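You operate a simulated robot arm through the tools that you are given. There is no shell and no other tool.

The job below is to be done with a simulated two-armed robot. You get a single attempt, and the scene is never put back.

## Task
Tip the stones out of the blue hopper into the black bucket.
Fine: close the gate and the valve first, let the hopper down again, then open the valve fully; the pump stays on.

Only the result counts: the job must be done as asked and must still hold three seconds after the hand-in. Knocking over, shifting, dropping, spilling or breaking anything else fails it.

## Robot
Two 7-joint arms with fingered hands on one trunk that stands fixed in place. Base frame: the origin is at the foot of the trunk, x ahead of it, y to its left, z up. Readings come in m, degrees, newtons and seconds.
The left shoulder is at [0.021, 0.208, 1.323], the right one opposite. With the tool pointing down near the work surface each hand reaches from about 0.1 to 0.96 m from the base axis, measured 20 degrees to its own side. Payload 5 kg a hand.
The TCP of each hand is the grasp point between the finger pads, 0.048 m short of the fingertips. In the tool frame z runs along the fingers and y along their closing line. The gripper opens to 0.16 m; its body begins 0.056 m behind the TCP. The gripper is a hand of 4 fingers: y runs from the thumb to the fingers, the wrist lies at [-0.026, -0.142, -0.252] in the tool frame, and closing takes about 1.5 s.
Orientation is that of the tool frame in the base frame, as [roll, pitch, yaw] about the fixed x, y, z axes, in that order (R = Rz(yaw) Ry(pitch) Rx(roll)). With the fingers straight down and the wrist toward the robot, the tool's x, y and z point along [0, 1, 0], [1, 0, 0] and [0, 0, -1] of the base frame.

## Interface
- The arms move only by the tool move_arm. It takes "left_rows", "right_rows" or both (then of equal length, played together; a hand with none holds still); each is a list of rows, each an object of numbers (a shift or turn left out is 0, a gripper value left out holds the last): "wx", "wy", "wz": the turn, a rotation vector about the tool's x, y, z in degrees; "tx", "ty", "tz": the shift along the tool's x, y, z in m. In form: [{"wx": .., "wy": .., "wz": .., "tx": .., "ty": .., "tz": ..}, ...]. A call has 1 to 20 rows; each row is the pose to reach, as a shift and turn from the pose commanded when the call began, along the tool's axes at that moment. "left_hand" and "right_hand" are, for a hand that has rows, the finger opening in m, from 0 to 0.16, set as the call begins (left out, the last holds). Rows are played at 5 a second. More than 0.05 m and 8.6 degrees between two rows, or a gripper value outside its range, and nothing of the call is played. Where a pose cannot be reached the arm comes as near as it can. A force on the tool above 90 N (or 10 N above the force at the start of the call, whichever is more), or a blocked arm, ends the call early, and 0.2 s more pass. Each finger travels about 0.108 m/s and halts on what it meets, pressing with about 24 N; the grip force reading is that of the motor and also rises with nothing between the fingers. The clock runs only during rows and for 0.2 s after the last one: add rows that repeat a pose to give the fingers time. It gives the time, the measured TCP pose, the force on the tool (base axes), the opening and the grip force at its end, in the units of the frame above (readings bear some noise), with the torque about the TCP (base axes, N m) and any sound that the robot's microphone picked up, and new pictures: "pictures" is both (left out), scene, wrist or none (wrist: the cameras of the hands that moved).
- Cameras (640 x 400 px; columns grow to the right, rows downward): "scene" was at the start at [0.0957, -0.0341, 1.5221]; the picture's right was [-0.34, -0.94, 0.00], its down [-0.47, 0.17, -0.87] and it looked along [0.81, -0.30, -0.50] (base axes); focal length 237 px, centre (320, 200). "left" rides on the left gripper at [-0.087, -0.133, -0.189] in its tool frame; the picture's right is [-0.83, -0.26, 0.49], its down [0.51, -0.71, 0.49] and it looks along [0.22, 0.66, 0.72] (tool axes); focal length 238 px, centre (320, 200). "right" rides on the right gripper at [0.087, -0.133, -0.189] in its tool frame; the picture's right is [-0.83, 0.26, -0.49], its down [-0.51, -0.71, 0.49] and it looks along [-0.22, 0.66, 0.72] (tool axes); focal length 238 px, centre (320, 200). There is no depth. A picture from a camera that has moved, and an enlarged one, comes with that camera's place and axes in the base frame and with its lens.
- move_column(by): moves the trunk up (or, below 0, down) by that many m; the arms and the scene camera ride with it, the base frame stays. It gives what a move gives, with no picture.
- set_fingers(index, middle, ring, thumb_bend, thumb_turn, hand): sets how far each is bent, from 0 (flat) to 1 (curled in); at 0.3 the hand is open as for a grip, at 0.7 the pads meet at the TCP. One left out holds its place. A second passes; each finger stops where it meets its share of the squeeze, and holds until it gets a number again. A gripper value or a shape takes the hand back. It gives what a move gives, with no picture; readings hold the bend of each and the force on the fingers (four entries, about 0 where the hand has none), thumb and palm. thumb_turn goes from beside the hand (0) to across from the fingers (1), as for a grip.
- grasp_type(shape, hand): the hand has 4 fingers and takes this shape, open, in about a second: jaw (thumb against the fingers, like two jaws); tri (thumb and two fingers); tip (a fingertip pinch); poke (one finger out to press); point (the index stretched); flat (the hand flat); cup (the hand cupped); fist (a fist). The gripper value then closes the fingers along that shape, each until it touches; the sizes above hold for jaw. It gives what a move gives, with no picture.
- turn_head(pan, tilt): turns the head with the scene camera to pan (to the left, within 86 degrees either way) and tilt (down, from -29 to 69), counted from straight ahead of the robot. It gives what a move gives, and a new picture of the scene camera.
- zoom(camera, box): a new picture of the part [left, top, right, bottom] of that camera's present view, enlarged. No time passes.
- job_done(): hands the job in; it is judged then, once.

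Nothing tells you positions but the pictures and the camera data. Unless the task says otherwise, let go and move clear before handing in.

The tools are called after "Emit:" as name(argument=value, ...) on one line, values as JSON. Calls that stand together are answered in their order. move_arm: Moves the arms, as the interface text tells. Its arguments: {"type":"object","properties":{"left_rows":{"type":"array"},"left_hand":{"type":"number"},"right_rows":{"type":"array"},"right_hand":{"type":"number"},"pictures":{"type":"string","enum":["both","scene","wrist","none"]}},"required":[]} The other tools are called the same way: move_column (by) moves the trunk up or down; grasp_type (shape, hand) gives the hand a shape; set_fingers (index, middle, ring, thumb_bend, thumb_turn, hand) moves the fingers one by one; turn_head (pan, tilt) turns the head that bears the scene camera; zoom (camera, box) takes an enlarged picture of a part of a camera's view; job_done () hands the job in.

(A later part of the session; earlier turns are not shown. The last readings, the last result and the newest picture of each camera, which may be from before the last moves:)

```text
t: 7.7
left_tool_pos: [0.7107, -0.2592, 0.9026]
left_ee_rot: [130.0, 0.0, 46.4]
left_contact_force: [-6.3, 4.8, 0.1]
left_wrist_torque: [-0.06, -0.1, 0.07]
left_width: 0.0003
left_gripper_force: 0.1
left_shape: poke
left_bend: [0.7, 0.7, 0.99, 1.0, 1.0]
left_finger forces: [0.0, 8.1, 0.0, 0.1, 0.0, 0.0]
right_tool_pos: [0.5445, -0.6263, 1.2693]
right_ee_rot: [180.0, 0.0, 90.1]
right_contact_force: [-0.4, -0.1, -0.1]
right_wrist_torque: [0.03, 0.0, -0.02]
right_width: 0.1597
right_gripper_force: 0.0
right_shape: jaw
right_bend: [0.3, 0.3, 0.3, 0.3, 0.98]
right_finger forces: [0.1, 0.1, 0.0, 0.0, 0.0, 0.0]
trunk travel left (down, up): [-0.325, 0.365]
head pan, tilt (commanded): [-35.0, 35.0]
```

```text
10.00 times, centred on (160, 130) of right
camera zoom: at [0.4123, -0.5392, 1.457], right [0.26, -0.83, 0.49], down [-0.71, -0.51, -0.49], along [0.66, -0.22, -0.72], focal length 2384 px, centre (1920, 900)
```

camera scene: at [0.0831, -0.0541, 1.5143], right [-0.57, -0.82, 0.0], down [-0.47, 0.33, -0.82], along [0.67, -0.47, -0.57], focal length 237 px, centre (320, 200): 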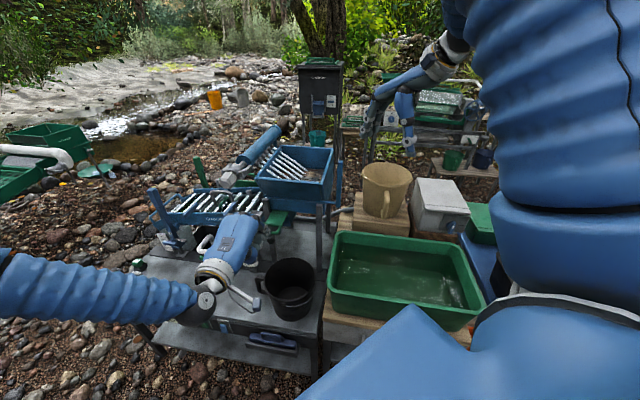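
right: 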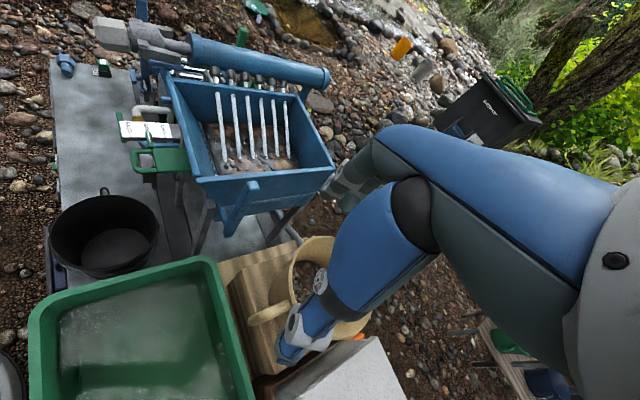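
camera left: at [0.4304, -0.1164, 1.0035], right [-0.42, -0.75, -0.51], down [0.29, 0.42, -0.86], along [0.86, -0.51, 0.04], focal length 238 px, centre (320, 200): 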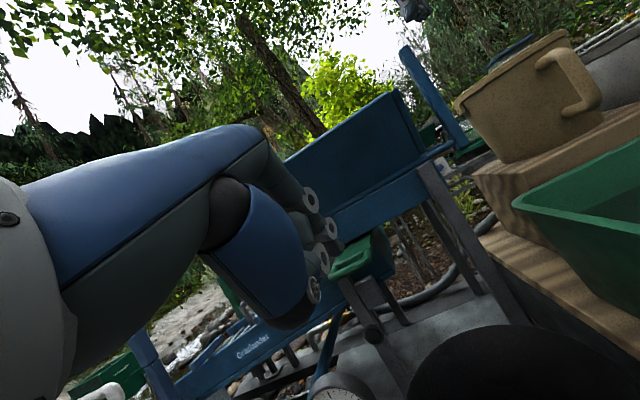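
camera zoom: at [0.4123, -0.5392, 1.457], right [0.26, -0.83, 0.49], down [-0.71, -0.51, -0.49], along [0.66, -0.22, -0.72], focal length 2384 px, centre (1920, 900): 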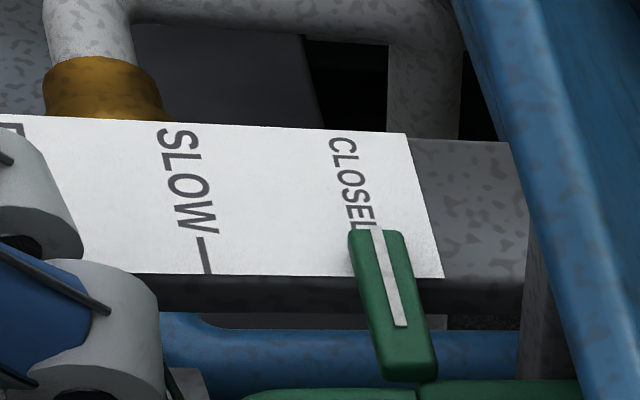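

The gate is against its stop at CLOSED; the force rose while the pointer stayed put. Now I'll back the left hand off and raise it to look at the valve.

Emit:
move_arm(left_rows=[{"ty": -0.019, "tz": -0.023}, {"ty": -0.045, "tz": -0.054}, {"ty": -0.043, "tz": -0.085}, {"ty": -0.02, "tz": -0.112}, {"ty": 0.01, "tz": -0.138}], pictures="both")

Emit:
zoom(camera="scene", box=[180, 210, 280, 280])

Emit:
zoom(camera="right", box=[80, 90, 200, 190])

```text
t: 8.9
left_tool_pos: [0.6398, -0.1903, 1.0003]
left_ee_rot: [130.0, -0.1, 46.7]
left_contact_force: [-2.4, -0.5, -1.3]
left_wrist_torque: [-0.05, -0.08, 0.1]
left_width: 0.0
left_gripper_force: 0.2
left_shape: poke
left_bend: [0.7, 0.7, 0.99, 1.0, 1.0]
left_finger forces: [0.0, 0.0, 0.0, 0.0, 0.0, 0.1]
right_tool_pos: [0.5448, -0.6262, 1.2684]
right_ee_rot: [179.9, 0.0, 90.0]
right_contact_force: [-0.2, 1.2, 0.0]
right_wrist_torque: [-0.02, -0.06, -0.01]
right_width: 0.1597
right_gripper_force: 0.1
right_shape: jaw
right_bend: [0.3, 0.3, 0.3, 0.3, 0.98]
right_finger forces: [0.0, 0.0, 0.0, 0.0, 0.0, 0.0]
trunk travel left (down, up): [-0.325, 0.365]
head pan, tilt (commanded): [-35.0, 35.0]
camera scene: at [0.0821, -0.0535, 1.5144], right [-0.57, -0.82, 0.0], down [-0.47, 0.33, -0.82], along [0.67, -0.47, -0.57], focal length 237 px, centre (320, 200)
camera left: at [0.412, -0.0952, 1.0198], right [-0.42, -0.75, -0.51], down [0.29, 0.42, -0.86], along [0.86, -0.51, 0.04], focal length 238 px, centre (320, 200)
```

scene: 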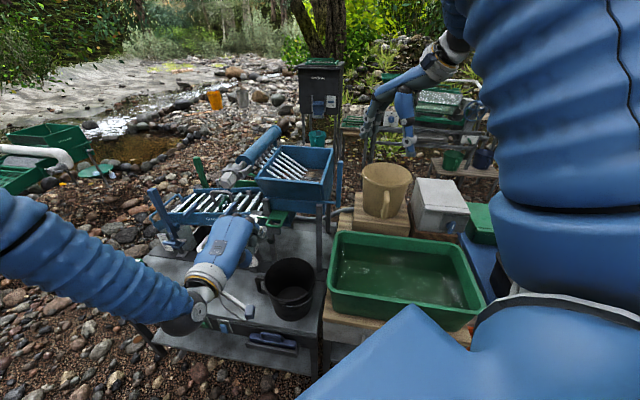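
left: 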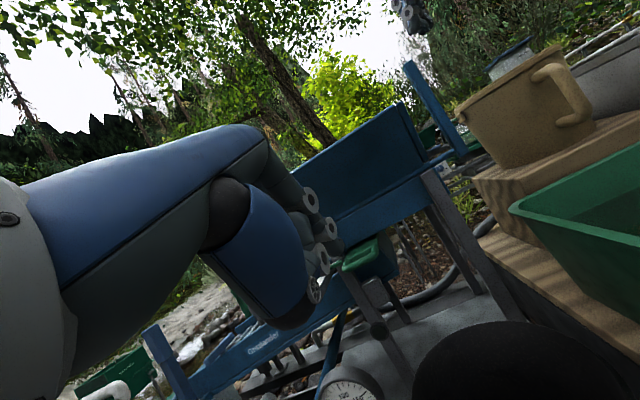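

```text
5.71 times, centred on (230, 245) of scene
camera zoom: at [0.0821, -0.0535, 1.5144], right [-0.57, -0.82, 0.0], down [-0.47, 0.33, -0.82], along [0.67, -0.47, -0.57], focal length 1352 px, centre (834, -57)
```

zoom: 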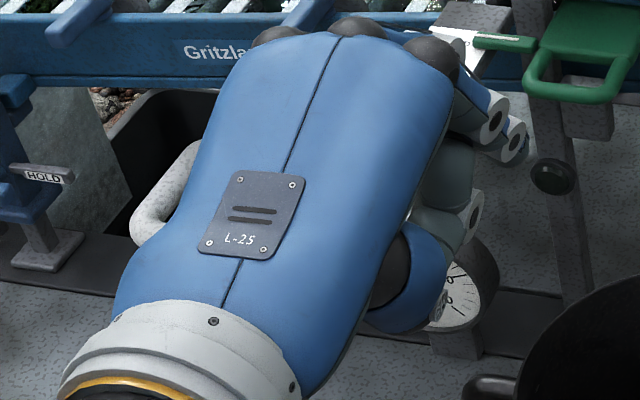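

```text
4.00 times, centred on (140, 140) of right
camera zoom: at [0.4119, -0.5396, 1.4571], right [0.26, -0.83, 0.49], down [-0.71, -0.51, -0.49], along [0.66, -0.22, -0.72], focal length 953 px, centre (1040, 440)
```

zoom: 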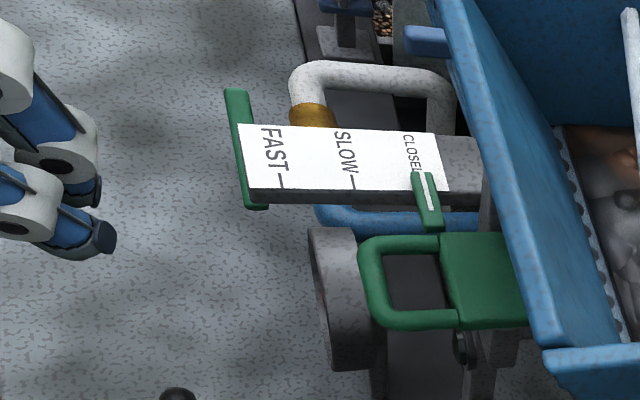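

The gate reads CLOSED and the left hand is clear. I put the lever's centre at about (0.913, -0.062, 0.71), so I'll leave only the index out and bring the left hand over to the valve.

Emit:
set_fingers(hand="left", index=0.7, middle=1.0, ring=1.0, thumb_bend=1.0)

Emit:
move_arm(left_rows=[{"tx": 0.043}, {"tx": 0.086}, {"tx": 0.13}, {"tx": 0.174}, {"tx": 0.218}, {"tx": 0.262}], pictures="both")

Emit:
zoom(camera="right", box=[40, 60, 200, 180])

Emit:
zoom(camera="scene", box=[160, 200, 300, 290])

```text
t: 9.9
left_tool_pos: [0.6392, -0.1912, 1.0013]
left_ee_rot: [130.0, 0.0, 46.4]
left_contact_force: [-0.2, 0.2, 0.8]
left_wrist_torque: [0.03, 0.01, 0.01]
left_width: 0.0489
left_gripper_force: 0.0
left_shape: fingers
left_bend: [0.26, 0.91, 1.0, 1.0, 1.0]
left_finger forces: [0.0, 0.0, 0.0, 0.1, 0.1, 0.1]
right_tool_pos: [0.5454, -0.6262, 1.2677]
right_ee_rot: [180.0, 0.0, 90.1]
right_contact_force: [0.0, 0.3, 1.0]
right_wrist_torque: [0.0, -0.02, -0.01]
right_width: 0.1597
right_gripper_force: 0.0
right_shape: jaw
right_bend: [0.3, 0.3, 0.3, 0.3, 0.98]
right_finger forces: [0.0, 0.0, 0.0, 0.0, 0.0, 0.0]
trunk travel left (down, up): [-0.325, 0.365]
head pan, tilt (commanded): [-35.0, 35.0]
```

```text
t: 11.3
left_tool_pos: [0.8215, -0.0007, 1.0004]
left_ee_rot: [130.0, 0.1, 46.6]
left_contact_force: [-0.2, -0.5, -0.8]
left_wrist_torque: [-0.07, -0.06, 0.04]
left_width: 0.0491
left_gripper_force: 0.1
left_shape: fingers
left_bend: [0.26, 0.92, 1.0, 1.0, 1.0]
left_finger forces: [0.1, 0.0, 0.1, 0.0, 0.0, 0.1]
right_tool_pos: [0.547, -0.6236, 1.2688]
right_ee_rot: [-179.9, 0.1, 90.2]
right_contact_force: [1.1, 0.9, 0.2]
right_wrist_torque: [-0.09, 0.05, 0.01]
right_width: 0.1595
right_gripper_force: 0.1
right_shape: jaw
right_bend: [0.3, 0.3, 0.3, 0.3, 0.98]
right_finger forces: [0.0, 0.1, 0.0, 0.1, 0.0, 0.0]
trunk travel left (down, up): [-0.325, 0.365]
head pan, tilt (commanded): [-35.0, 35.0]
camera scene: at [0.084, -0.0521, 1.5143], right [-0.57, -0.82, 0.0], down [-0.47, 0.33, -0.82], along [0.67, -0.47, -0.57], focal length 237 px, centre (320, 200)
camera left: at [0.5949, 0.0957, 1.0187], right [-0.42, -0.75, -0.51], down [0.29, 0.42, -0.86], along [0.86, -0.51, 0.04], focal length 238 px, centre (320, 200)
```

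scene: 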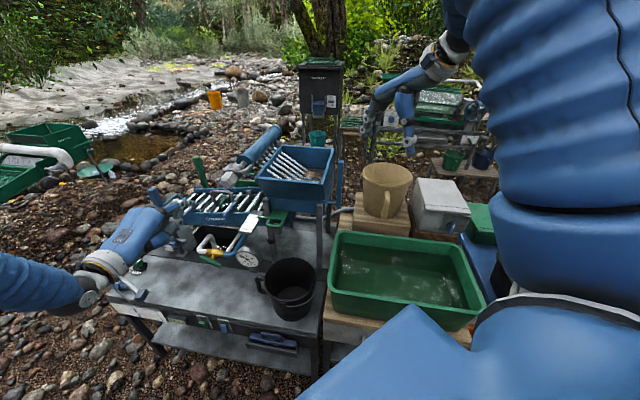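
left: 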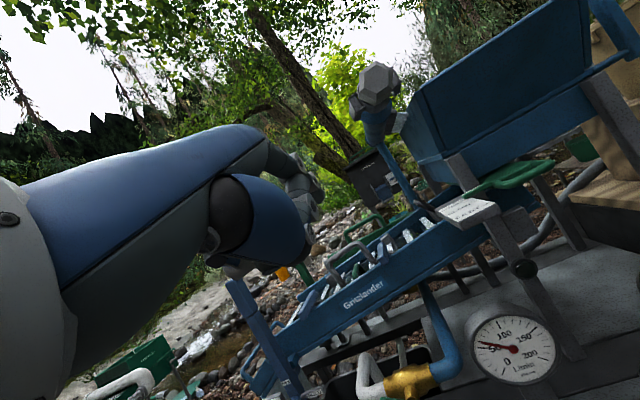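

```text
3.33 times, centred on (120, 120) of right
camera zoom: at [0.4139, -0.5381, 1.457], right [0.26, -0.83, 0.49], down [-0.71, -0.51, -0.49], along [0.66, -0.22, -0.72], focal length 794 px, centre (987, 467)
```

zoom: 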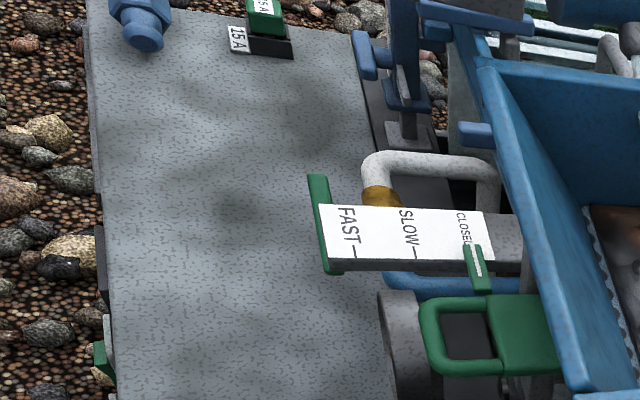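

```text
4.44 times, centred on (230, 245) of scene
camera zoom: at [0.084, -0.0521, 1.5143], right [-0.57, -0.82, 0.0], down [-0.47, 0.33, -0.82], along [0.67, -0.47, -0.57], focal length 1052 px, centre (720, 0)
```

zoom: 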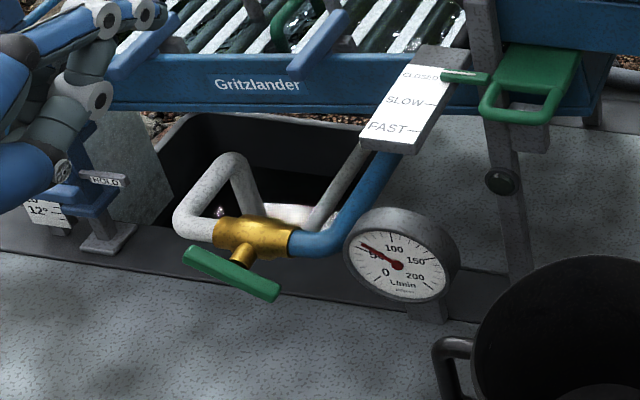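

The index reads 0.26 instead of the 0.7 I set, so I'll look at the hand up close before going on.

Emit:
zoom(camera="left", box=[200, 120, 360, 280])

Emit:
zoom(camera="scene", box=[80, 170, 220, 290])

Emit:
zoom(camera="left", box=[330, 280, 570, 400])

```text
2.50 times, centred on (280, 200) of left
camera zoom: at [0.5949, 0.0957, 1.0187], right [-0.42, -0.75, -0.51], down [0.29, 0.42, -0.86], along [0.86, -0.51, 0.04], focal length 596 px, centre (420, 200)
```

zoom: 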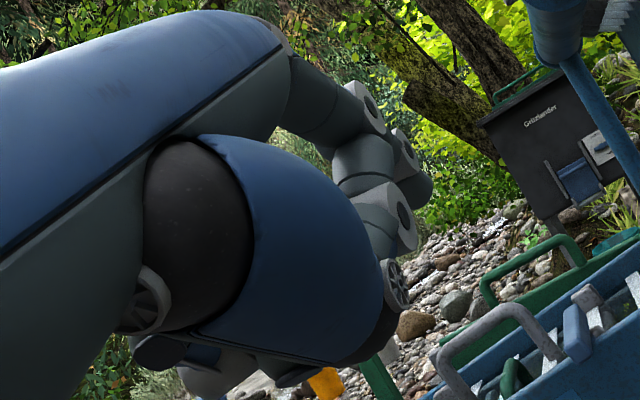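

```text
3.33 times, centred on (150, 230) of scene
camera zoom: at [0.084, -0.0521, 1.5143], right [-0.57, -0.82, 0.0], down [-0.47, 0.33, -0.82], along [0.67, -0.47, -0.57], focal length 789 px, centre (887, 100)
```

zoom: 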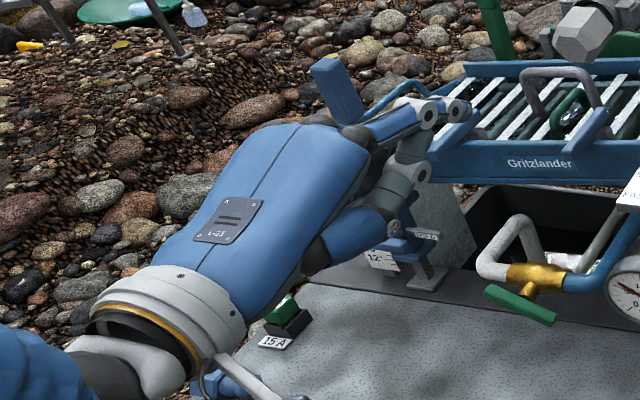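

```text
2.67 times, centred on (450, 340) of left
camera zoom: at [0.5949, 0.0957, 1.0187], right [-0.42, -0.75, -0.51], down [0.29, 0.42, -0.86], along [0.86, -0.51, 0.04], focal length 636 px, centre (-27, -173)
```

zoom: 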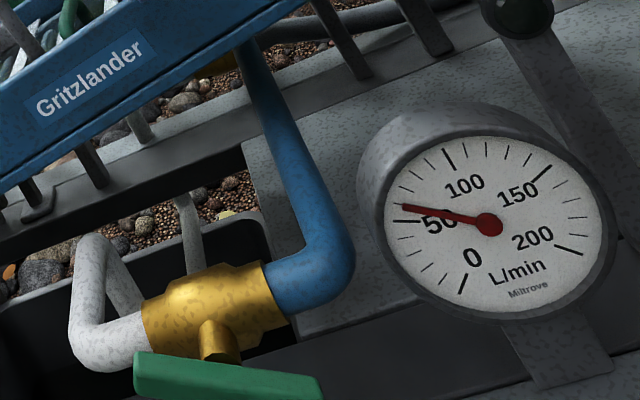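

The index did straighten instead of staying at 0.7. I'll set it again.

Emit:
set_fingers(hand="left", index=0.7)

Emit:
zoom(camera="scene", box=[120, 170, 220, 250])

```text
t: 12.3
left_tool_pos: [0.82, -0.0, 0.9992]
left_ee_rot: [130.0, 0.0, 46.6]
left_contact_force: [-0.1, 0.9, -0.4]
left_wrist_torque: [0.0, 0.02, -0.02]
left_width: 0.0475
left_gripper_force: 0.2
left_shape: fingers
left_bend: [0.26, 0.93, 1.0, 0.99, 1.0]
left_finger forces: [0.0, 0.0, 0.1, 0.1, 0.1, 0.0]
right_tool_pos: [0.5464, -0.6261, 1.269]
right_ee_rot: [180.0, -0.1, 90.1]
right_contact_force: [0.1, -0.3, -0.2]
right_wrist_torque: [0.01, -0.01, 0.0]
right_width: 0.1597
right_gripper_force: 0.0
right_shape: jaw
right_bend: [0.3, 0.3, 0.3, 0.3, 0.98]
right_finger forces: [0.1, 0.1, 0.0, 0.1, 0.0, 0.0]
trunk travel left (down, up): [-0.325, 0.365]
head pan, tilt (commanded): [-35.0, 35.0]
```

```text
5.00 times, centred on (170, 210) of scene
camera zoom: at [0.0831, -0.0534, 1.5143], right [-0.57, -0.82, 0.0], down [-0.47, 0.33, -0.82], along [0.67, -0.47, -0.57], focal length 1183 px, centre (1070, 150)
```

zoom: 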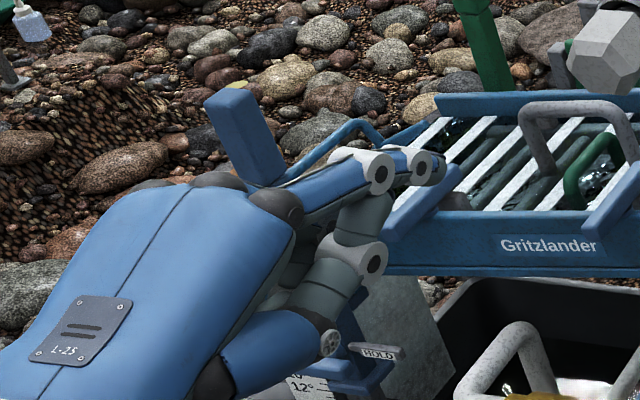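

I'll go back to the poke shape with its two fingertips side by side, since I already know where those tips are.

Emit:
grasp_type(hand="left", shape="poke")

Emit:
zoom(camera="scene", box=[120, 170, 220, 250])

```text
t: 13.2
left_tool_pos: [0.8201, -0.0004, 1.0004]
left_ee_rot: [130.0, 0.0, 46.6]
left_contact_force: [-0.6, 0.1, 0.6]
left_wrist_torque: [0.02, 0.0, -0.02]
left_width: 0.0001
left_gripper_force: 0.1
left_shape: poke
left_bend: [0.7, 0.7, 0.99, 1.0, 1.0]
left_finger forces: [0.1, 0.0, 0.0, 0.1, 0.0, 0.1]
right_tool_pos: [0.5451, -0.6266, 1.2679]
right_ee_rot: [180.0, 0.0, 90.1]
right_contact_force: [0.1, -0.2, 0.7]
right_wrist_torque: [-0.02, 0.01, 0.01]
right_width: 0.1596
right_gripper_force: 0.1
right_shape: jaw
right_bend: [0.3, 0.3, 0.3, 0.3, 0.98]
right_finger forces: [0.0, 0.0, 0.1, 0.0, 0.1, 0.0]
trunk travel left (down, up): [-0.325, 0.365]
head pan, tilt (commanded): [-35.0, 35.0]
```

```text
5.00 times, centred on (170, 210) of scene
camera zoom: at [0.0831, -0.0534, 1.5143], right [-0.57, -0.82, 0.0], down [-0.47, 0.33, -0.82], along [0.67, -0.47, -0.57], focal length 1183 px, centre (1070, 150)
```

zoom: 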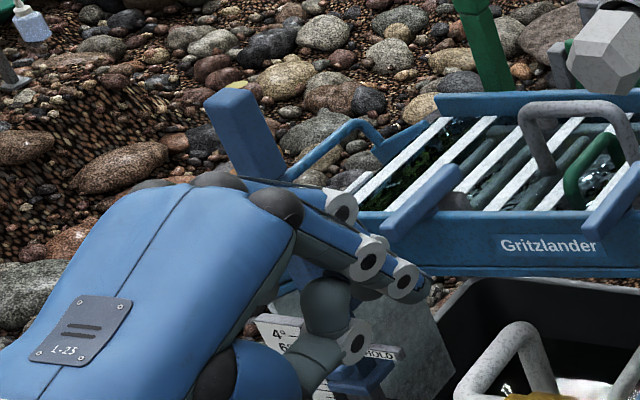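

Poke is back as expected, and I now have the lever's centre at about (0.916, -0.057, 0.711), tilted some 28° with its right end down. I'll go down to hover above its right end.

Emit:
move_arm(left_rows=[{"tx": -0.005, "ty": -0.026, "tz": 0.036}, {"tx": -0.01, "ty": -0.052, "tz": 0.072}, {"tx": -0.016, "ty": -0.077, "tz": 0.108}, {"tx": -0.021, "ty": -0.103, "tz": 0.145}, {"tx": -0.0262, "ty": -0.1288, "tz": 0.181}], pictures="both")

Emit:
zoom(camera="right", box=[80, 60, 200, 160])

Emit:
zoom(camera="scene", box=[160, 210, 280, 290])

Emit:
zoom(camera="left", box=[260, 160, 460, 310])

```text
t: 14.4
left_tool_pos: [0.8448, -0.0581, 0.7848]
left_ee_rot: [129.8, 0.0, 46.6]
left_contact_force: [1.4, 0.0, 1.4]
left_wrist_torque: [0.11, 0.23, -0.17]
left_width: 0.0001
left_gripper_force: 0.1
left_shape: poke
left_bend: [0.7, 0.7, 0.99, 1.0, 1.0]
left_finger forces: [0.0, 0.0, 0.0, 0.1, 0.0, 0.0]
right_tool_pos: [0.5455, -0.6257, 1.2681]
right_ee_rot: [180.0, 0.1, 90.1]
right_contact_force: [0.5, -0.2, -0.4]
right_wrist_torque: [0.03, 0.06, 0.01]
right_width: 0.1594
right_gripper_force: 0.1
right_shape: jaw
right_bend: [0.3, 0.3, 0.3, 0.3, 0.98]
right_finger forces: [0.1, 0.0, 0.0, 0.1, 0.0, 0.1]
trunk travel left (down, up): [-0.325, 0.365]
head pan, tilt (commanded): [-35.0, 35.0]
camera scene: at [0.0838, -0.0536, 1.5142], right [-0.57, -0.82, 0.0], down [-0.47, 0.33, -0.82], along [0.67, -0.47, -0.57], focal length 237 px, centre (320, 200)
camera left: at [0.6179, 0.038, 0.8046], right [-0.42, -0.75, -0.51], down [0.29, 0.42, -0.86], along [0.86, -0.51, 0.04], focal length 238 px, centre (320, 200)
```

scene: 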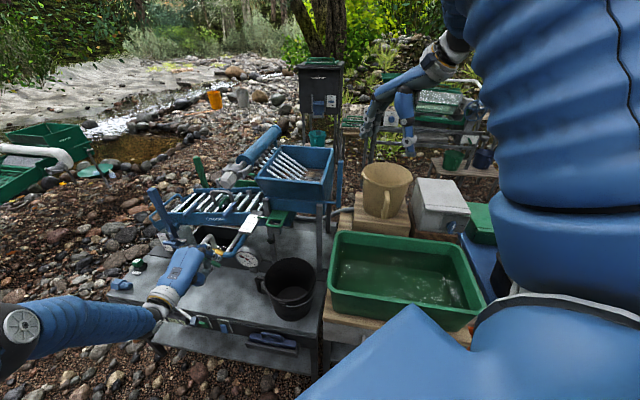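
left: 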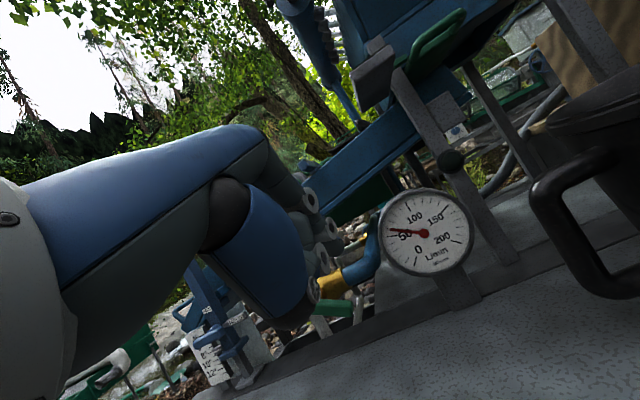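

```text
4.00 times, centred on (140, 110) of right
camera zoom: at [0.4138, -0.5396, 1.4563], right [0.26, -0.83, 0.49], down [-0.71, -0.51, -0.49], along [0.66, -0.22, -0.72], focal length 953 px, centre (1040, 560)
```

zoom: 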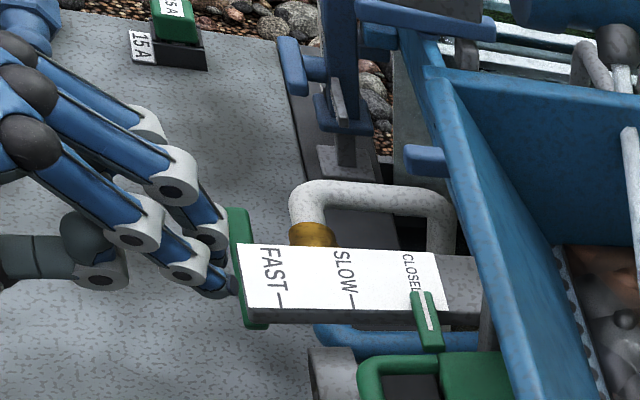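

```text
5.00 times, centred on (220, 250) of scene
camera zoom: at [0.0838, -0.0536, 1.5142], right [-0.57, -0.82, 0.0], down [-0.47, 0.33, -0.82], along [0.67, -0.47, -0.57], focal length 1183 px, centre (820, -50)
```

zoom: 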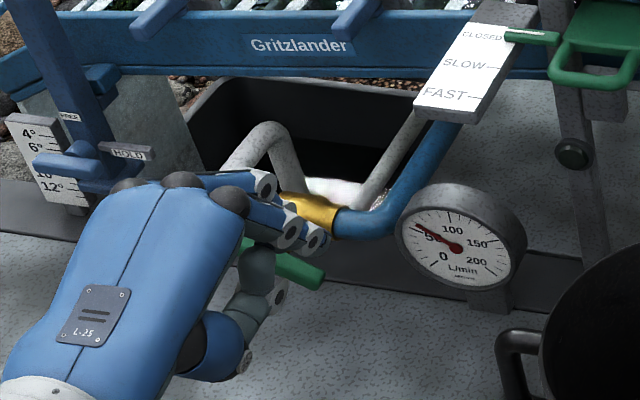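

```text
2.67 times, centred on (360, 235) of left
camera zoom: at [0.6179, 0.038, 0.8046], right [-0.42, -0.75, -0.51], down [0.29, 0.42, -0.86], along [0.86, -0.51, 0.04], focal length 636 px, centre (213, 107)
```

zoom: 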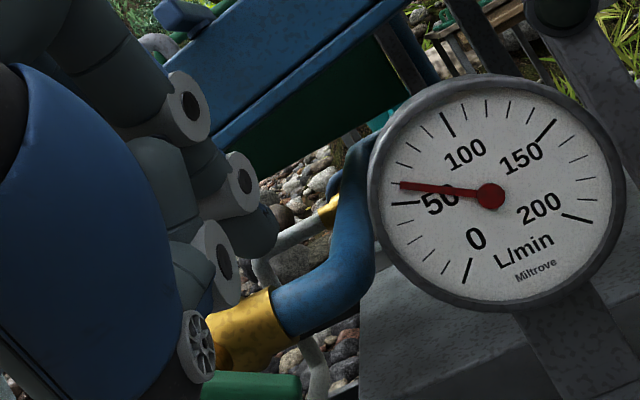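

The fingertips hover over the right end of the lever and the gauge is in clear view at about 55 L/min. I'll move in over the lever and lower until I touch it.

Emit:
move_arm(left_rows=[{"tx": -0.005, "ty": 0.0008, "tz": 0.032}, {"tx": -0.005, "ty": -0.0146, "tz": 0.0449}, {"tx": -0.005, "ty": -0.0184, "tz": 0.0481}, {"tx": -0.005, "ty": -0.0222, "tz": 0.0513}], pictures="none")

Emit:
zoom(camera="scene", box=[180, 220, 270, 280])

Emit:
zoom(camera="left", box=[260, 180, 480, 340])

Emit:
zoom(camera="right", box=[100, 90, 180, 150])

```text
t: 15.4
left_tool_pos: [0.8576, -0.0805, 0.7364]
left_ee_rot: [130.0, 0.0, 46.6]
left_contact_force: [0.6, 0.3, -0.2]
left_wrist_torque: [-0.02, 0.02, 0.01]
left_width: 0.0
left_gripper_force: 0.2
left_shape: poke
left_bend: [0.7, 0.7, 0.99, 1.0, 1.0]
left_finger forces: [0.1, 0.1, 0.0, 0.0, 0.0, 0.1]
right_tool_pos: [0.5454, -0.6259, 1.2677]
right_ee_rot: [180.0, 0.0, 90.0]
right_contact_force: [0.7, 0.2, 0.6]
right_wrist_torque: [-0.02, 0.02, -0.02]
right_width: 0.1596
right_gripper_force: 0.0
right_shape: jaw
right_bend: [0.3, 0.3, 0.3, 0.3, 0.98]
right_finger forces: [0.0, 0.1, 0.0, 0.0, 0.1, 0.0]
trunk travel left (down, up): [-0.325, 0.365]
head pan, tilt (commanded): [-35.0, 35.0]
```

```text
6.67 times, centred on (225, 250) of scene
camera zoom: at [0.083, -0.0532, 1.5144], right [-0.57, -0.82, 0.0], down [-0.47, 0.33, -0.82], along [0.67, -0.47, -0.57], focal length 1578 px, centre (953, -133)
```

zoom: 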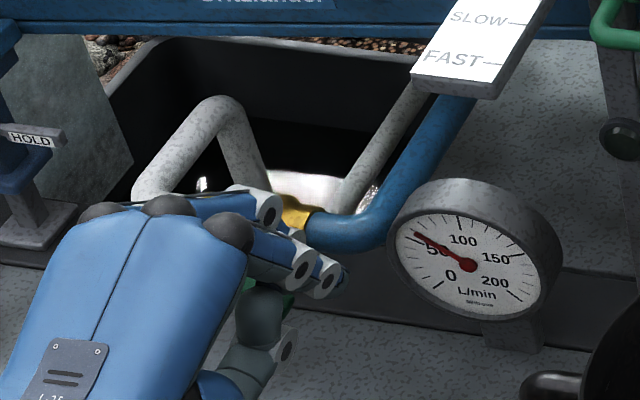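

```text
2.50 times, centred on (370, 260) of left
camera zoom: at [0.631, 0.0154, 0.7549], right [-0.42, -0.75, -0.51], down [0.29, 0.42, -0.86], along [0.86, -0.51, 0.04], focal length 596 px, centre (195, 50)
```

zoom: 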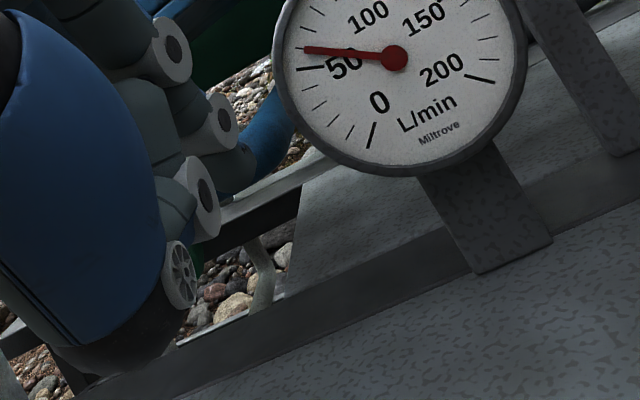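

```text
6.67 times, centred on (140, 120) of right
camera zoom: at [0.4128, -0.5393, 1.4569], right [0.26, -0.83, 0.49], down [-0.71, -0.51, -0.49], along [0.66, -0.22, -0.72], focal length 1589 px, centre (1520, 733)
```

zoom: 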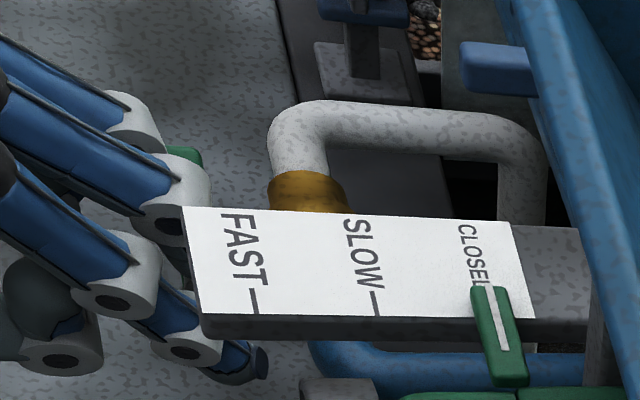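

There is no contact yet. I'll go on along the lever's arc, down and then leftward, watching the gauge.

Emit:
move_arm(left_rows=[{"tx": 0.0, "ty": -0.005, "tz": 0.0042}, {"tx": 0.002, "ty": -0.0101, "tz": 0.0085}, {"tx": 0.005, "ty": -0.0149, "tz": 0.0125}], pictures="none")

Emit:
zoom(camera="left", box=[260, 140, 480, 300])

Emit:
zoom(camera="scene", box=[180, 220, 270, 280])

```text
t: 16.2
left_tool_pos: [0.8568, -0.0784, 0.7214]
left_ee_rot: [130.0, 0.0, 46.6]
left_contact_force: [-0.4, -0.1, 0.8]
left_wrist_torque: [-0.05, -0.01, -0.04]
left_width: 0.0
left_gripper_force: 0.1
left_shape: poke
left_bend: [0.7, 0.7, 0.99, 1.0, 1.0]
left_finger forces: [0.0, 0.6, 0.2, 0.0, 0.0, 0.0]
left hand out of reach, approached as far as the arm can: row 3
right_tool_pos: [0.5456, -0.6259, 1.2675]
right_ee_rot: [-180.0, 0.0, 90.2]
right_contact_force: [0.7, -0.1, -0.1]
right_wrist_torque: [-0.01, 0.02, 0.03]
right_width: 0.1594
right_gripper_force: 0.1
right_shape: jaw
right_bend: [0.3, 0.3, 0.3, 0.3, 0.98]
right_finger forces: [0.0, 0.0, 0.1, 0.0, 0.0, 0.0]
trunk travel left (down, up): [-0.325, 0.365]
head pan, tilt (commanded): [-35.0, 35.0]
```

```text
2.50 times, centred on (370, 220) of left
camera zoom: at [0.6305, 0.0167, 0.7409], right [-0.42, -0.75, -0.51], down [0.29, 0.42, -0.86], along [0.86, -0.51, 0.04], focal length 596 px, centre (195, 150)
```

zoom: 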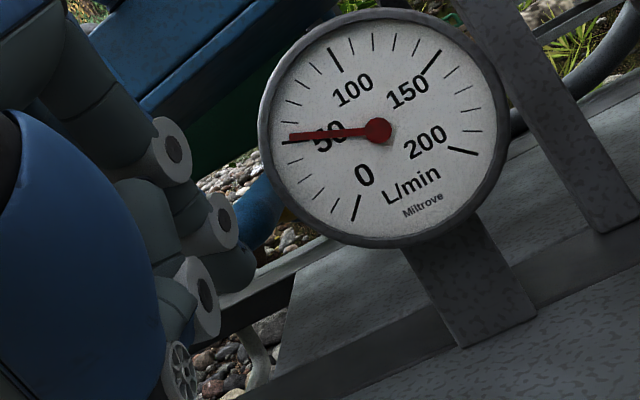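

```text
6.67 times, centred on (225, 250) of scene
camera zoom: at [0.0832, -0.0536, 1.5143], right [-0.57, -0.82, 0.0], down [-0.47, 0.33, -0.82], along [0.67, -0.47, -0.57], focal length 1578 px, centre (953, -133)
```

zoom: 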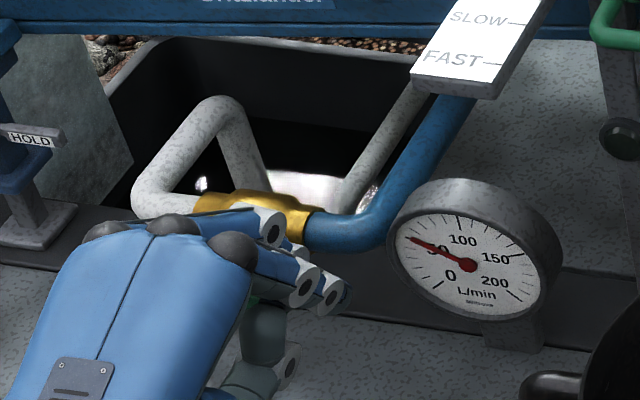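

The gauge began to drop as the finger touched the lever, but the left arm is at its reach limit. I'll lift both hands clear and lower the trunk to gain reach.

Emit:
move_arm(left_rows=[{"ty": 0.026, "tz": -0.031}, {"ty": 0.052, "tz": -0.063}, {"ty": 0.078, "tz": -0.094}, {"ty": 0.103, "tz": -0.126}], right_rows=[{"tz": -0.035}, {"tz": -0.07}, {"tz": -0.105}, {"tz": -0.14}], pictures="none")

Emit:
move_column(by=-0.14)

Emit:
turn_head(pan=-30, tilt=32)

Emit:
zoom(camera="left", box=[0, 0, 640, 400])

Emit:
zoom(camera="right", box=[0, 0, 640, 400])

```text
t: 17.2
left_tool_pos: [0.8353, -0.0549, 0.8822]
left_ee_rot: [130.0, 0.0, 46.7]
left_contact_force: [-1.4, 0.5, -1.6]
left_wrist_torque: [-0.14, -0.26, 0.15]
left_width: 0.0
left_gripper_force: 0.2
left_shape: poke
left_bend: [0.7, 0.7, 0.99, 1.0, 1.0]
left_finger forces: [0.0, 0.1, 0.1, 0.1, 0.1, 0.1]
right_tool_pos: [0.5433, -0.6225, 1.4093]
right_ee_rot: [179.9, 0.1, 90.0]
right_contact_force: [-0.7, 0.3, 1.7]
right_wrist_torque: [-0.06, -0.11, -0.04]
right_width: 0.1599
right_gripper_force: 0.0
right_shape: jaw
right_bend: [0.3, 0.3, 0.3, 0.3, 0.98]
right_finger forces: [0.0, 0.0, 0.0, 0.1, 0.1, 0.0]
trunk travel left (down, up): [-0.325, 0.365]
head pan, tilt (commanded): [-35.0, 35.0]
```

```text
t: 18.8
left_tool_pos: [0.8378, -0.0558, 0.7426]
left_ee_rot: [129.9, -0.1, 46.6]
left_contact_force: [-0.8, 0.1, 0.8]
left_wrist_torque: [0.02, 0.01, -0.01]
left_width: 0.0001
left_gripper_force: 0.0
left_shape: poke
left_bend: [0.7, 0.7, 0.99, 1.0, 1.0]
left_finger forces: [0.0, 0.1, 0.1, 0.1, 0.0, 0.0]
right_tool_pos: [0.5452, -0.625, 1.2677]
right_ee_rot: [179.9, 0.1, 90.1]
right_contact_force: [-0.3, 0.5, 0.3]
right_wrist_torque: [-0.04, -0.02, -0.02]
right_width: 0.1599
right_gripper_force: 0.0
right_shape: jaw
right_bend: [0.3, 0.3, 0.3, 0.3, 0.98]
right_finger forces: [0.0, 0.1, 0.1, 0.1, 0.1, 0.1]
trunk travel left (down, up): [-0.185, 0.505]
head pan, tilt (commanded): [-35.0, 35.0]
```

```text
t: 19.5
left_tool_pos: [0.8366, -0.0563, 0.7409]
left_ee_rot: [130.0, 0.0, 46.6]
left_contact_force: [-0.4, -0.4, 0.2]
left_wrist_torque: [0.01, 0.01, 0.0]
left_width: 0.0
left_gripper_force: 0.1
left_shape: poke
left_bend: [0.7, 0.7, 0.99, 1.0, 1.0]
left_finger forces: [0.1, 0.0, 0.0, 0.1, 0.0, 0.0]
right_tool_pos: [0.5457, -0.6253, 1.2674]
right_ee_rot: [-180.0, -0.1, 90.1]
right_contact_force: [-0.4, 0.1, -0.5]
right_wrist_torque: [0.01, -0.01, 0.02]
right_width: 0.1595
right_gripper_force: 0.1
right_shape: jaw
right_bend: [0.3, 0.3, 0.3, 0.3, 0.98]
right_finger forces: [0.0, 0.0, 0.0, 0.0, 0.0, 0.0]
trunk travel left (down, up): [-0.185, 0.505]
head pan, tilt (commanded): [-30.0, 32.0]
camera scene: at [0.0885, -0.0478, 1.379], right [-0.5, -0.87, 0.0], down [-0.46, 0.27, -0.85], along [0.73, -0.42, -0.53], focal length 237 px, centre (320, 200)
```

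scene: 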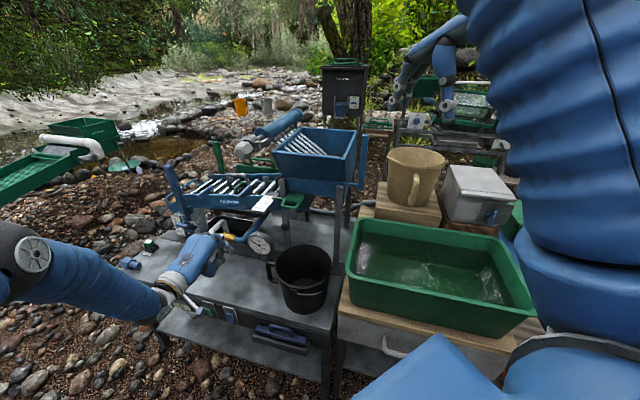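

```text
1.00 times, centred on (320, 200) of left (not enlarged: the box is as wide or as high as the picture)
camera zoom: at [0.61, 0.0397, 0.7604], right [-0.42, -0.75, -0.51], down [0.29, 0.42, -0.86], along [0.86, -0.51, 0.04], focal length 238 px, centre (320, 200)
```

zoom: 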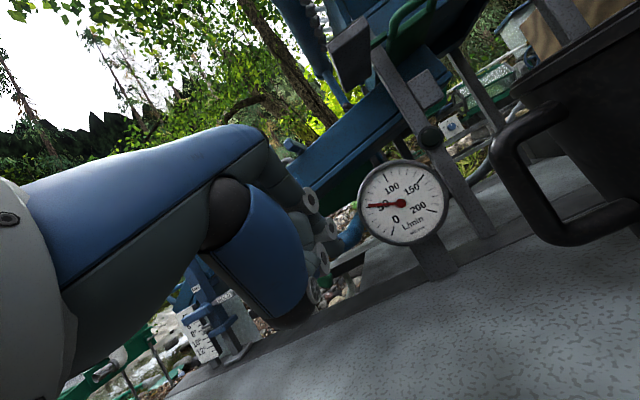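

```text
1.00 times, centred on (320, 200) of right (not enlarged: the box is as wide or as high as the picture)
camera zoom: at [0.4126, -0.5386, 1.4558], right [0.26, -0.83, 0.49], down [-0.71, -0.51, -0.49], along [0.66, -0.22, -0.72], focal length 238 px, centre (320, 200)
```

zoom: 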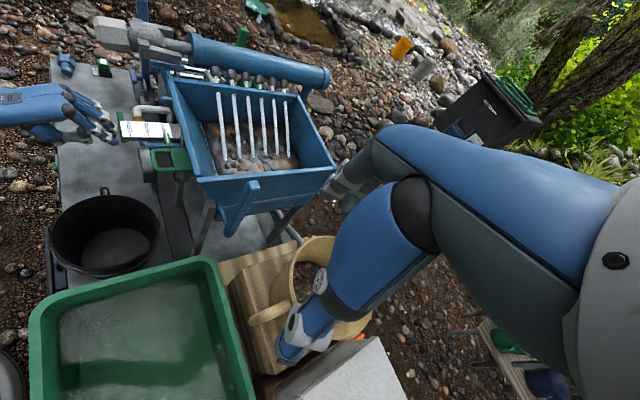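

The trunk is down 0.14 m and both hands are where I want them. I'll check the lever from the scene camera.

Emit:
zoom(camera="scene", box=[180, 200, 290, 270])

Emit:
zoom(camera="right", box=[70, 70, 190, 160])

```text
5.71 times, centred on (235, 235) of scene
camera zoom: at [0.0885, -0.0478, 1.379], right [-0.5, -0.87, 0.0], down [-0.46, 0.27, -0.85], along [0.73, -0.42, -0.53], focal length 1352 px, centre (806, 0)
```

zoom: 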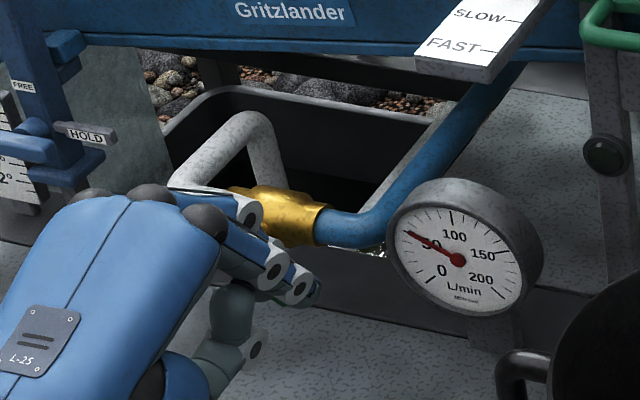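

```text
4.44 times, centred on (130, 115) of right
camera zoom: at [0.4126, -0.5386, 1.4558], right [0.26, -0.83, 0.49], down [-0.71, -0.51, -0.49], along [0.66, -0.22, -0.72], focal length 1059 px, centre (1164, 578)
```

zoom: 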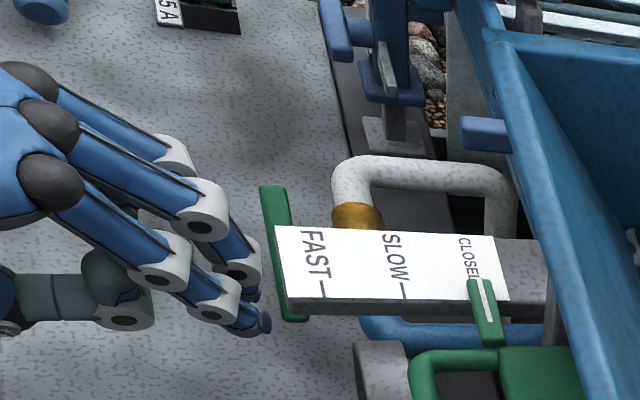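

I'll move over the lever again and press its right end down along the arc, a bit deeper this time.

Emit:
move_arm(left_rows=[{"ty": 0.0096, "tz": 0.0115}, {"ty": 0.0193, "tz": 0.023}, {"tx": 0.003, "ty": 0.0086, "tz": 0.032}, {"tx": 0.0056, "ty": 0.0038, "tz": 0.036}, {"tx": 0.0084, "ty": -0.0003, "tz": 0.0395}, {"tx": 0.0123, "ty": -0.004, "tz": 0.0425}], pictures="none")

Emit:
zoom(camera="left", box=[260, 120, 480, 280])

Emit:
zoom(camera="right", box=[70, 70, 190, 160])

```text
t: 20.9
left_tool_pos: [0.8684, -0.067, 0.7098]
left_ee_rot: [130.1, 0.1, 46.5]
left_contact_force: [-1.0, -0.3, 0.8]
left_wrist_torque: [-0.03, 0.01, -0.03]
left_width: 0.0
left_gripper_force: 0.1
left_shape: poke
left_bend: [0.7, 0.7, 0.99, 1.0, 1.0]
left_finger forces: [0.1, 1.1, 0.0, 0.1, 0.1, 0.0]
right_tool_pos: [0.5431, -0.6249, 1.2677]
right_ee_rot: [179.9, 0.0, 90.1]
right_contact_force: [-1.1, 0.0, -0.4]
right_wrist_torque: [0.01, 0.03, 0.0]
right_width: 0.1596
right_gripper_force: 0.0
right_shape: jaw
right_bend: [0.3, 0.3, 0.3, 0.3, 0.98]
right_finger forces: [0.0, 0.1, 0.1, 0.0, 0.0, 0.0]
trunk travel left (down, up): [-0.185, 0.505]
head pan, tilt (commanded): [-30.0, 32.0]
```

```text
2.50 times, centred on (370, 200) of left
camera zoom: at [0.641, 0.0279, 0.7298], right [-0.42, -0.75, -0.51], down [0.29, 0.42, -0.86], along [0.86, -0.51, 0.04], focal length 596 px, centre (195, 200)
```

zoom: 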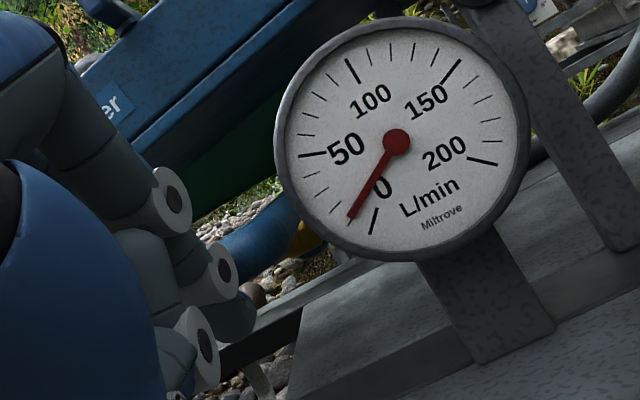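

```text
4.44 times, centred on (130, 115) of right
camera zoom: at [0.4124, -0.5386, 1.4559], right [0.26, -0.83, 0.49], down [-0.71, -0.51, -0.49], along [0.66, -0.22, -0.72], focal length 1059 px, centre (1164, 578)
```

zoom: 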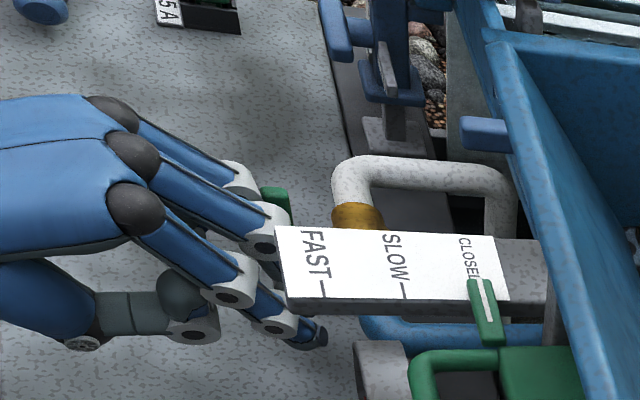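

The flow is down to about 12 L/min, so this is the right direction. I'll sweep on to vertical.

Emit:
move_arm(left_rows=[{"tx": 0.0047, "ty": -0.0031, "tz": 0.0026}, {"tx": 0.01, "ty": -0.0057, "tz": 0.0048}, {"tx": 0.0157, "ty": -0.0074, "tz": 0.0062}, {"tx": 0.0188, "ty": -0.0079, "tz": 0.0066}], pictures="none")

Emit:
zoom(camera="left", box=[260, 120, 480, 280])

Emit:
zoom(camera="right", box=[70, 30, 270, 180])

```text
t: 21.9
left_tool_pos: [0.8749, -0.0594, 0.704]
left_ee_rot: [129.8, 0.0, 46.2]
left_contact_force: [-37.0, -12.5, 16.1]
left_wrist_torque: [-0.12, -0.76, -0.86]
left_width: 0.0
left_gripper_force: 0.0
left_shape: poke
left_bend: [0.7, 0.7, 0.99, 1.0, 1.0]
left_finger forces: [0.0, 41.5, 0.0, 0.0, 0.1, 0.0]
right_tool_pos: [0.5413, -0.6257, 1.2683]
right_ee_rot: [179.9, 0.1, 89.9]
right_contact_force: [0.4, -0.2, 1.0]
right_wrist_torque: [0.0, -0.03, 0.02]
right_width: 0.16
right_gripper_force: 0.1
right_shape: jaw
right_bend: [0.3, 0.3, 0.3, 0.3, 0.98]
right_finger forces: [0.1, 0.0, 0.2, 0.1, 0.0, 0.0]
trunk travel left (down, up): [-0.185, 0.505]
head pan, tilt (commanded): [-30.0, 32.0]
```

```text
2.50 times, centred on (370, 200) of left
camera zoom: at [0.6494, 0.0386, 0.7211], right [-0.43, -0.75, -0.51], down [0.3, 0.42, -0.86], along [0.85, -0.52, 0.04], focal length 596 px, centre (195, 200)
```

zoom: 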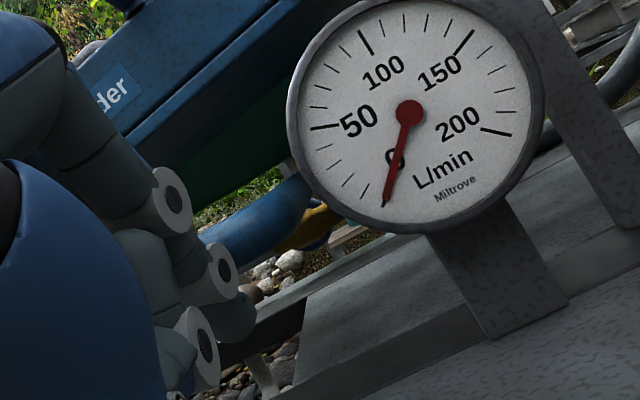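

```text
2.67 times, centred on (170, 105) of right
camera zoom: at [0.4075, -0.54, 1.4568], right [0.26, -0.83, 0.49], down [-0.71, -0.51, -0.49], along [0.66, -0.22, -0.72], focal length 636 px, centre (720, 453)
```

zoom: 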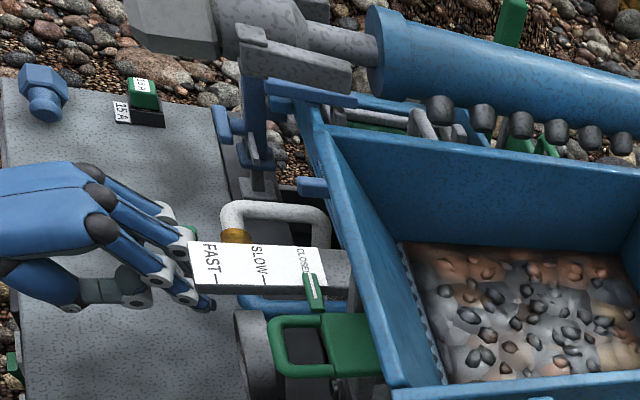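

The gauge reads zero and the jets have stopped, so the valve is shut. I'll release the lever and back the left hand away.

Emit:
move_arm(left_rows=[{"tx": -0.02}, {"tx": -0.028, "ty": -0.0193, "tz": -0.023}, {"tx": -0.028, "ty": -0.0156, "tz": -0.0653}, {"tx": -0.02, "ty": -0.0119, "tz": -0.1075}, {"tx": -0.01, "ty": 0.0123, "tz": -0.1409}, {"tx": 0.03, "ty": 0.0323, "tz": -0.158}], pictures="both")

Emit:
zoom(camera="scene", box=[180, 200, 290, 270])

Emit:
zoom(camera="left", box=[280, 160, 500, 340])

```text
t: 23.3
left_tool_pos: [0.8265, 0.0371, 0.8248]
left_ee_rot: [130.2, 0.1, 46.4]
left_contact_force: [-1.2, -0.4, -3.0]
left_wrist_torque: [-0.19, -0.24, 0.15]
left_width: 0.0001
left_gripper_force: 0.0
left_shape: poke
left_bend: [0.7, 0.7, 0.99, 1.0, 1.0]
left_finger forces: [0.0, 0.1, 0.0, 0.0, 0.0, 0.1]
right_tool_pos: [0.5466, -0.6227, 1.2675]
right_ee_rot: [179.9, 0.1, 90.0]
right_contact_force: [0.2, 1.6, 1.4]
right_wrist_torque: [-0.18, 0.07, -0.02]
right_width: 0.1598
right_gripper_force: 0.2
right_shape: jaw
right_bend: [0.3, 0.3, 0.3, 0.3, 0.98]
right_finger forces: [0.1, 0.1, 0.1, 0.1, 0.0, 0.0]
trunk travel left (down, up): [-0.185, 0.505]
head pan, tilt (commanded): [-30.0, 32.0]
camera scene: at [0.0889, -0.0462, 1.379], right [-0.5, -0.87, 0.0], down [-0.46, 0.26, -0.85], along [0.73, -0.42, -0.53], focal length 237 px, centre (320, 200)
camera left: at [0.5996, 0.1323, 0.8435], right [-0.43, -0.75, -0.51], down [0.29, 0.42, -0.86], along [0.86, -0.51, 0.04], focal length 238 px, centre (320, 200)
```

scene: 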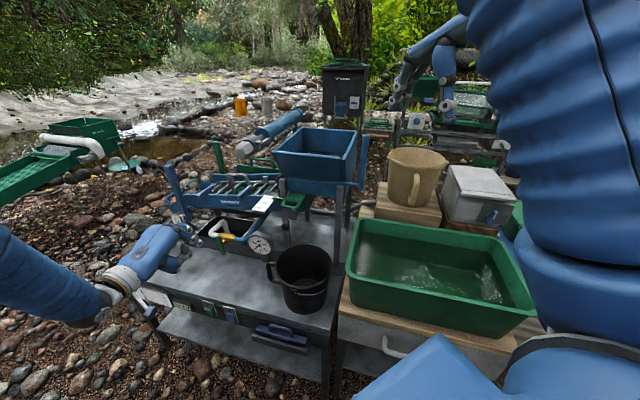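
left: 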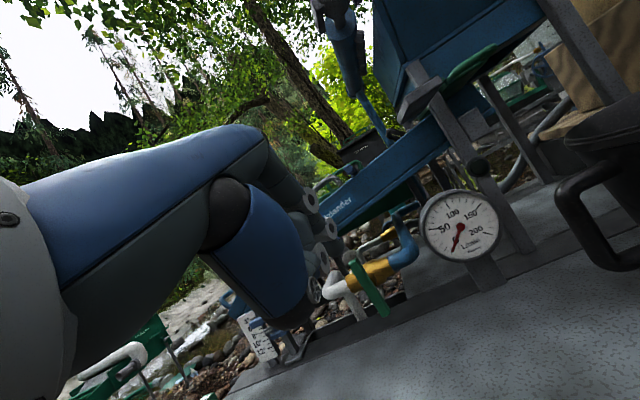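

```text
5.71 times, centred on (235, 235) of scene
camera zoom: at [0.0889, -0.0462, 1.379], right [-0.5, -0.87, 0.0], down [-0.46, 0.26, -0.85], along [0.73, -0.42, -0.53], focal length 1352 px, centre (806, 0)
```

zoom: 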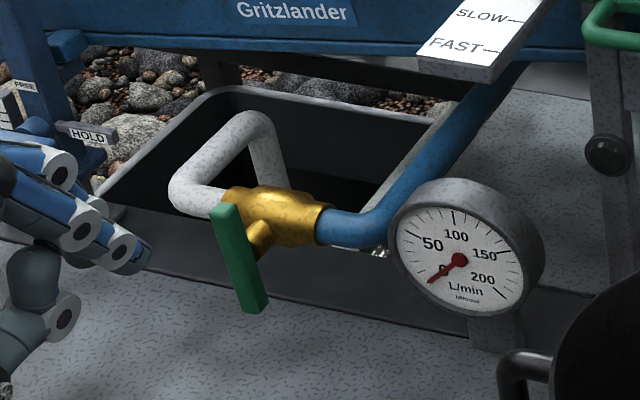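

```text
2.22 times, centred on (390, 250) of left
camera zoom: at [0.5996, 0.1323, 0.8435], right [-0.43, -0.75, -0.51], down [0.29, 0.42, -0.86], along [0.86, -0.51, 0.04], focal length 530 px, centre (164, 89)
```

zoom: 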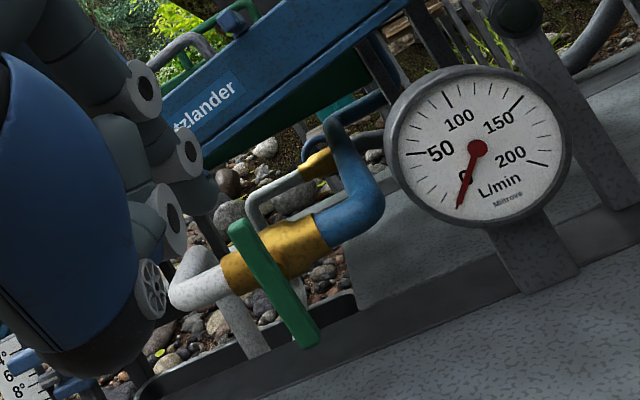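

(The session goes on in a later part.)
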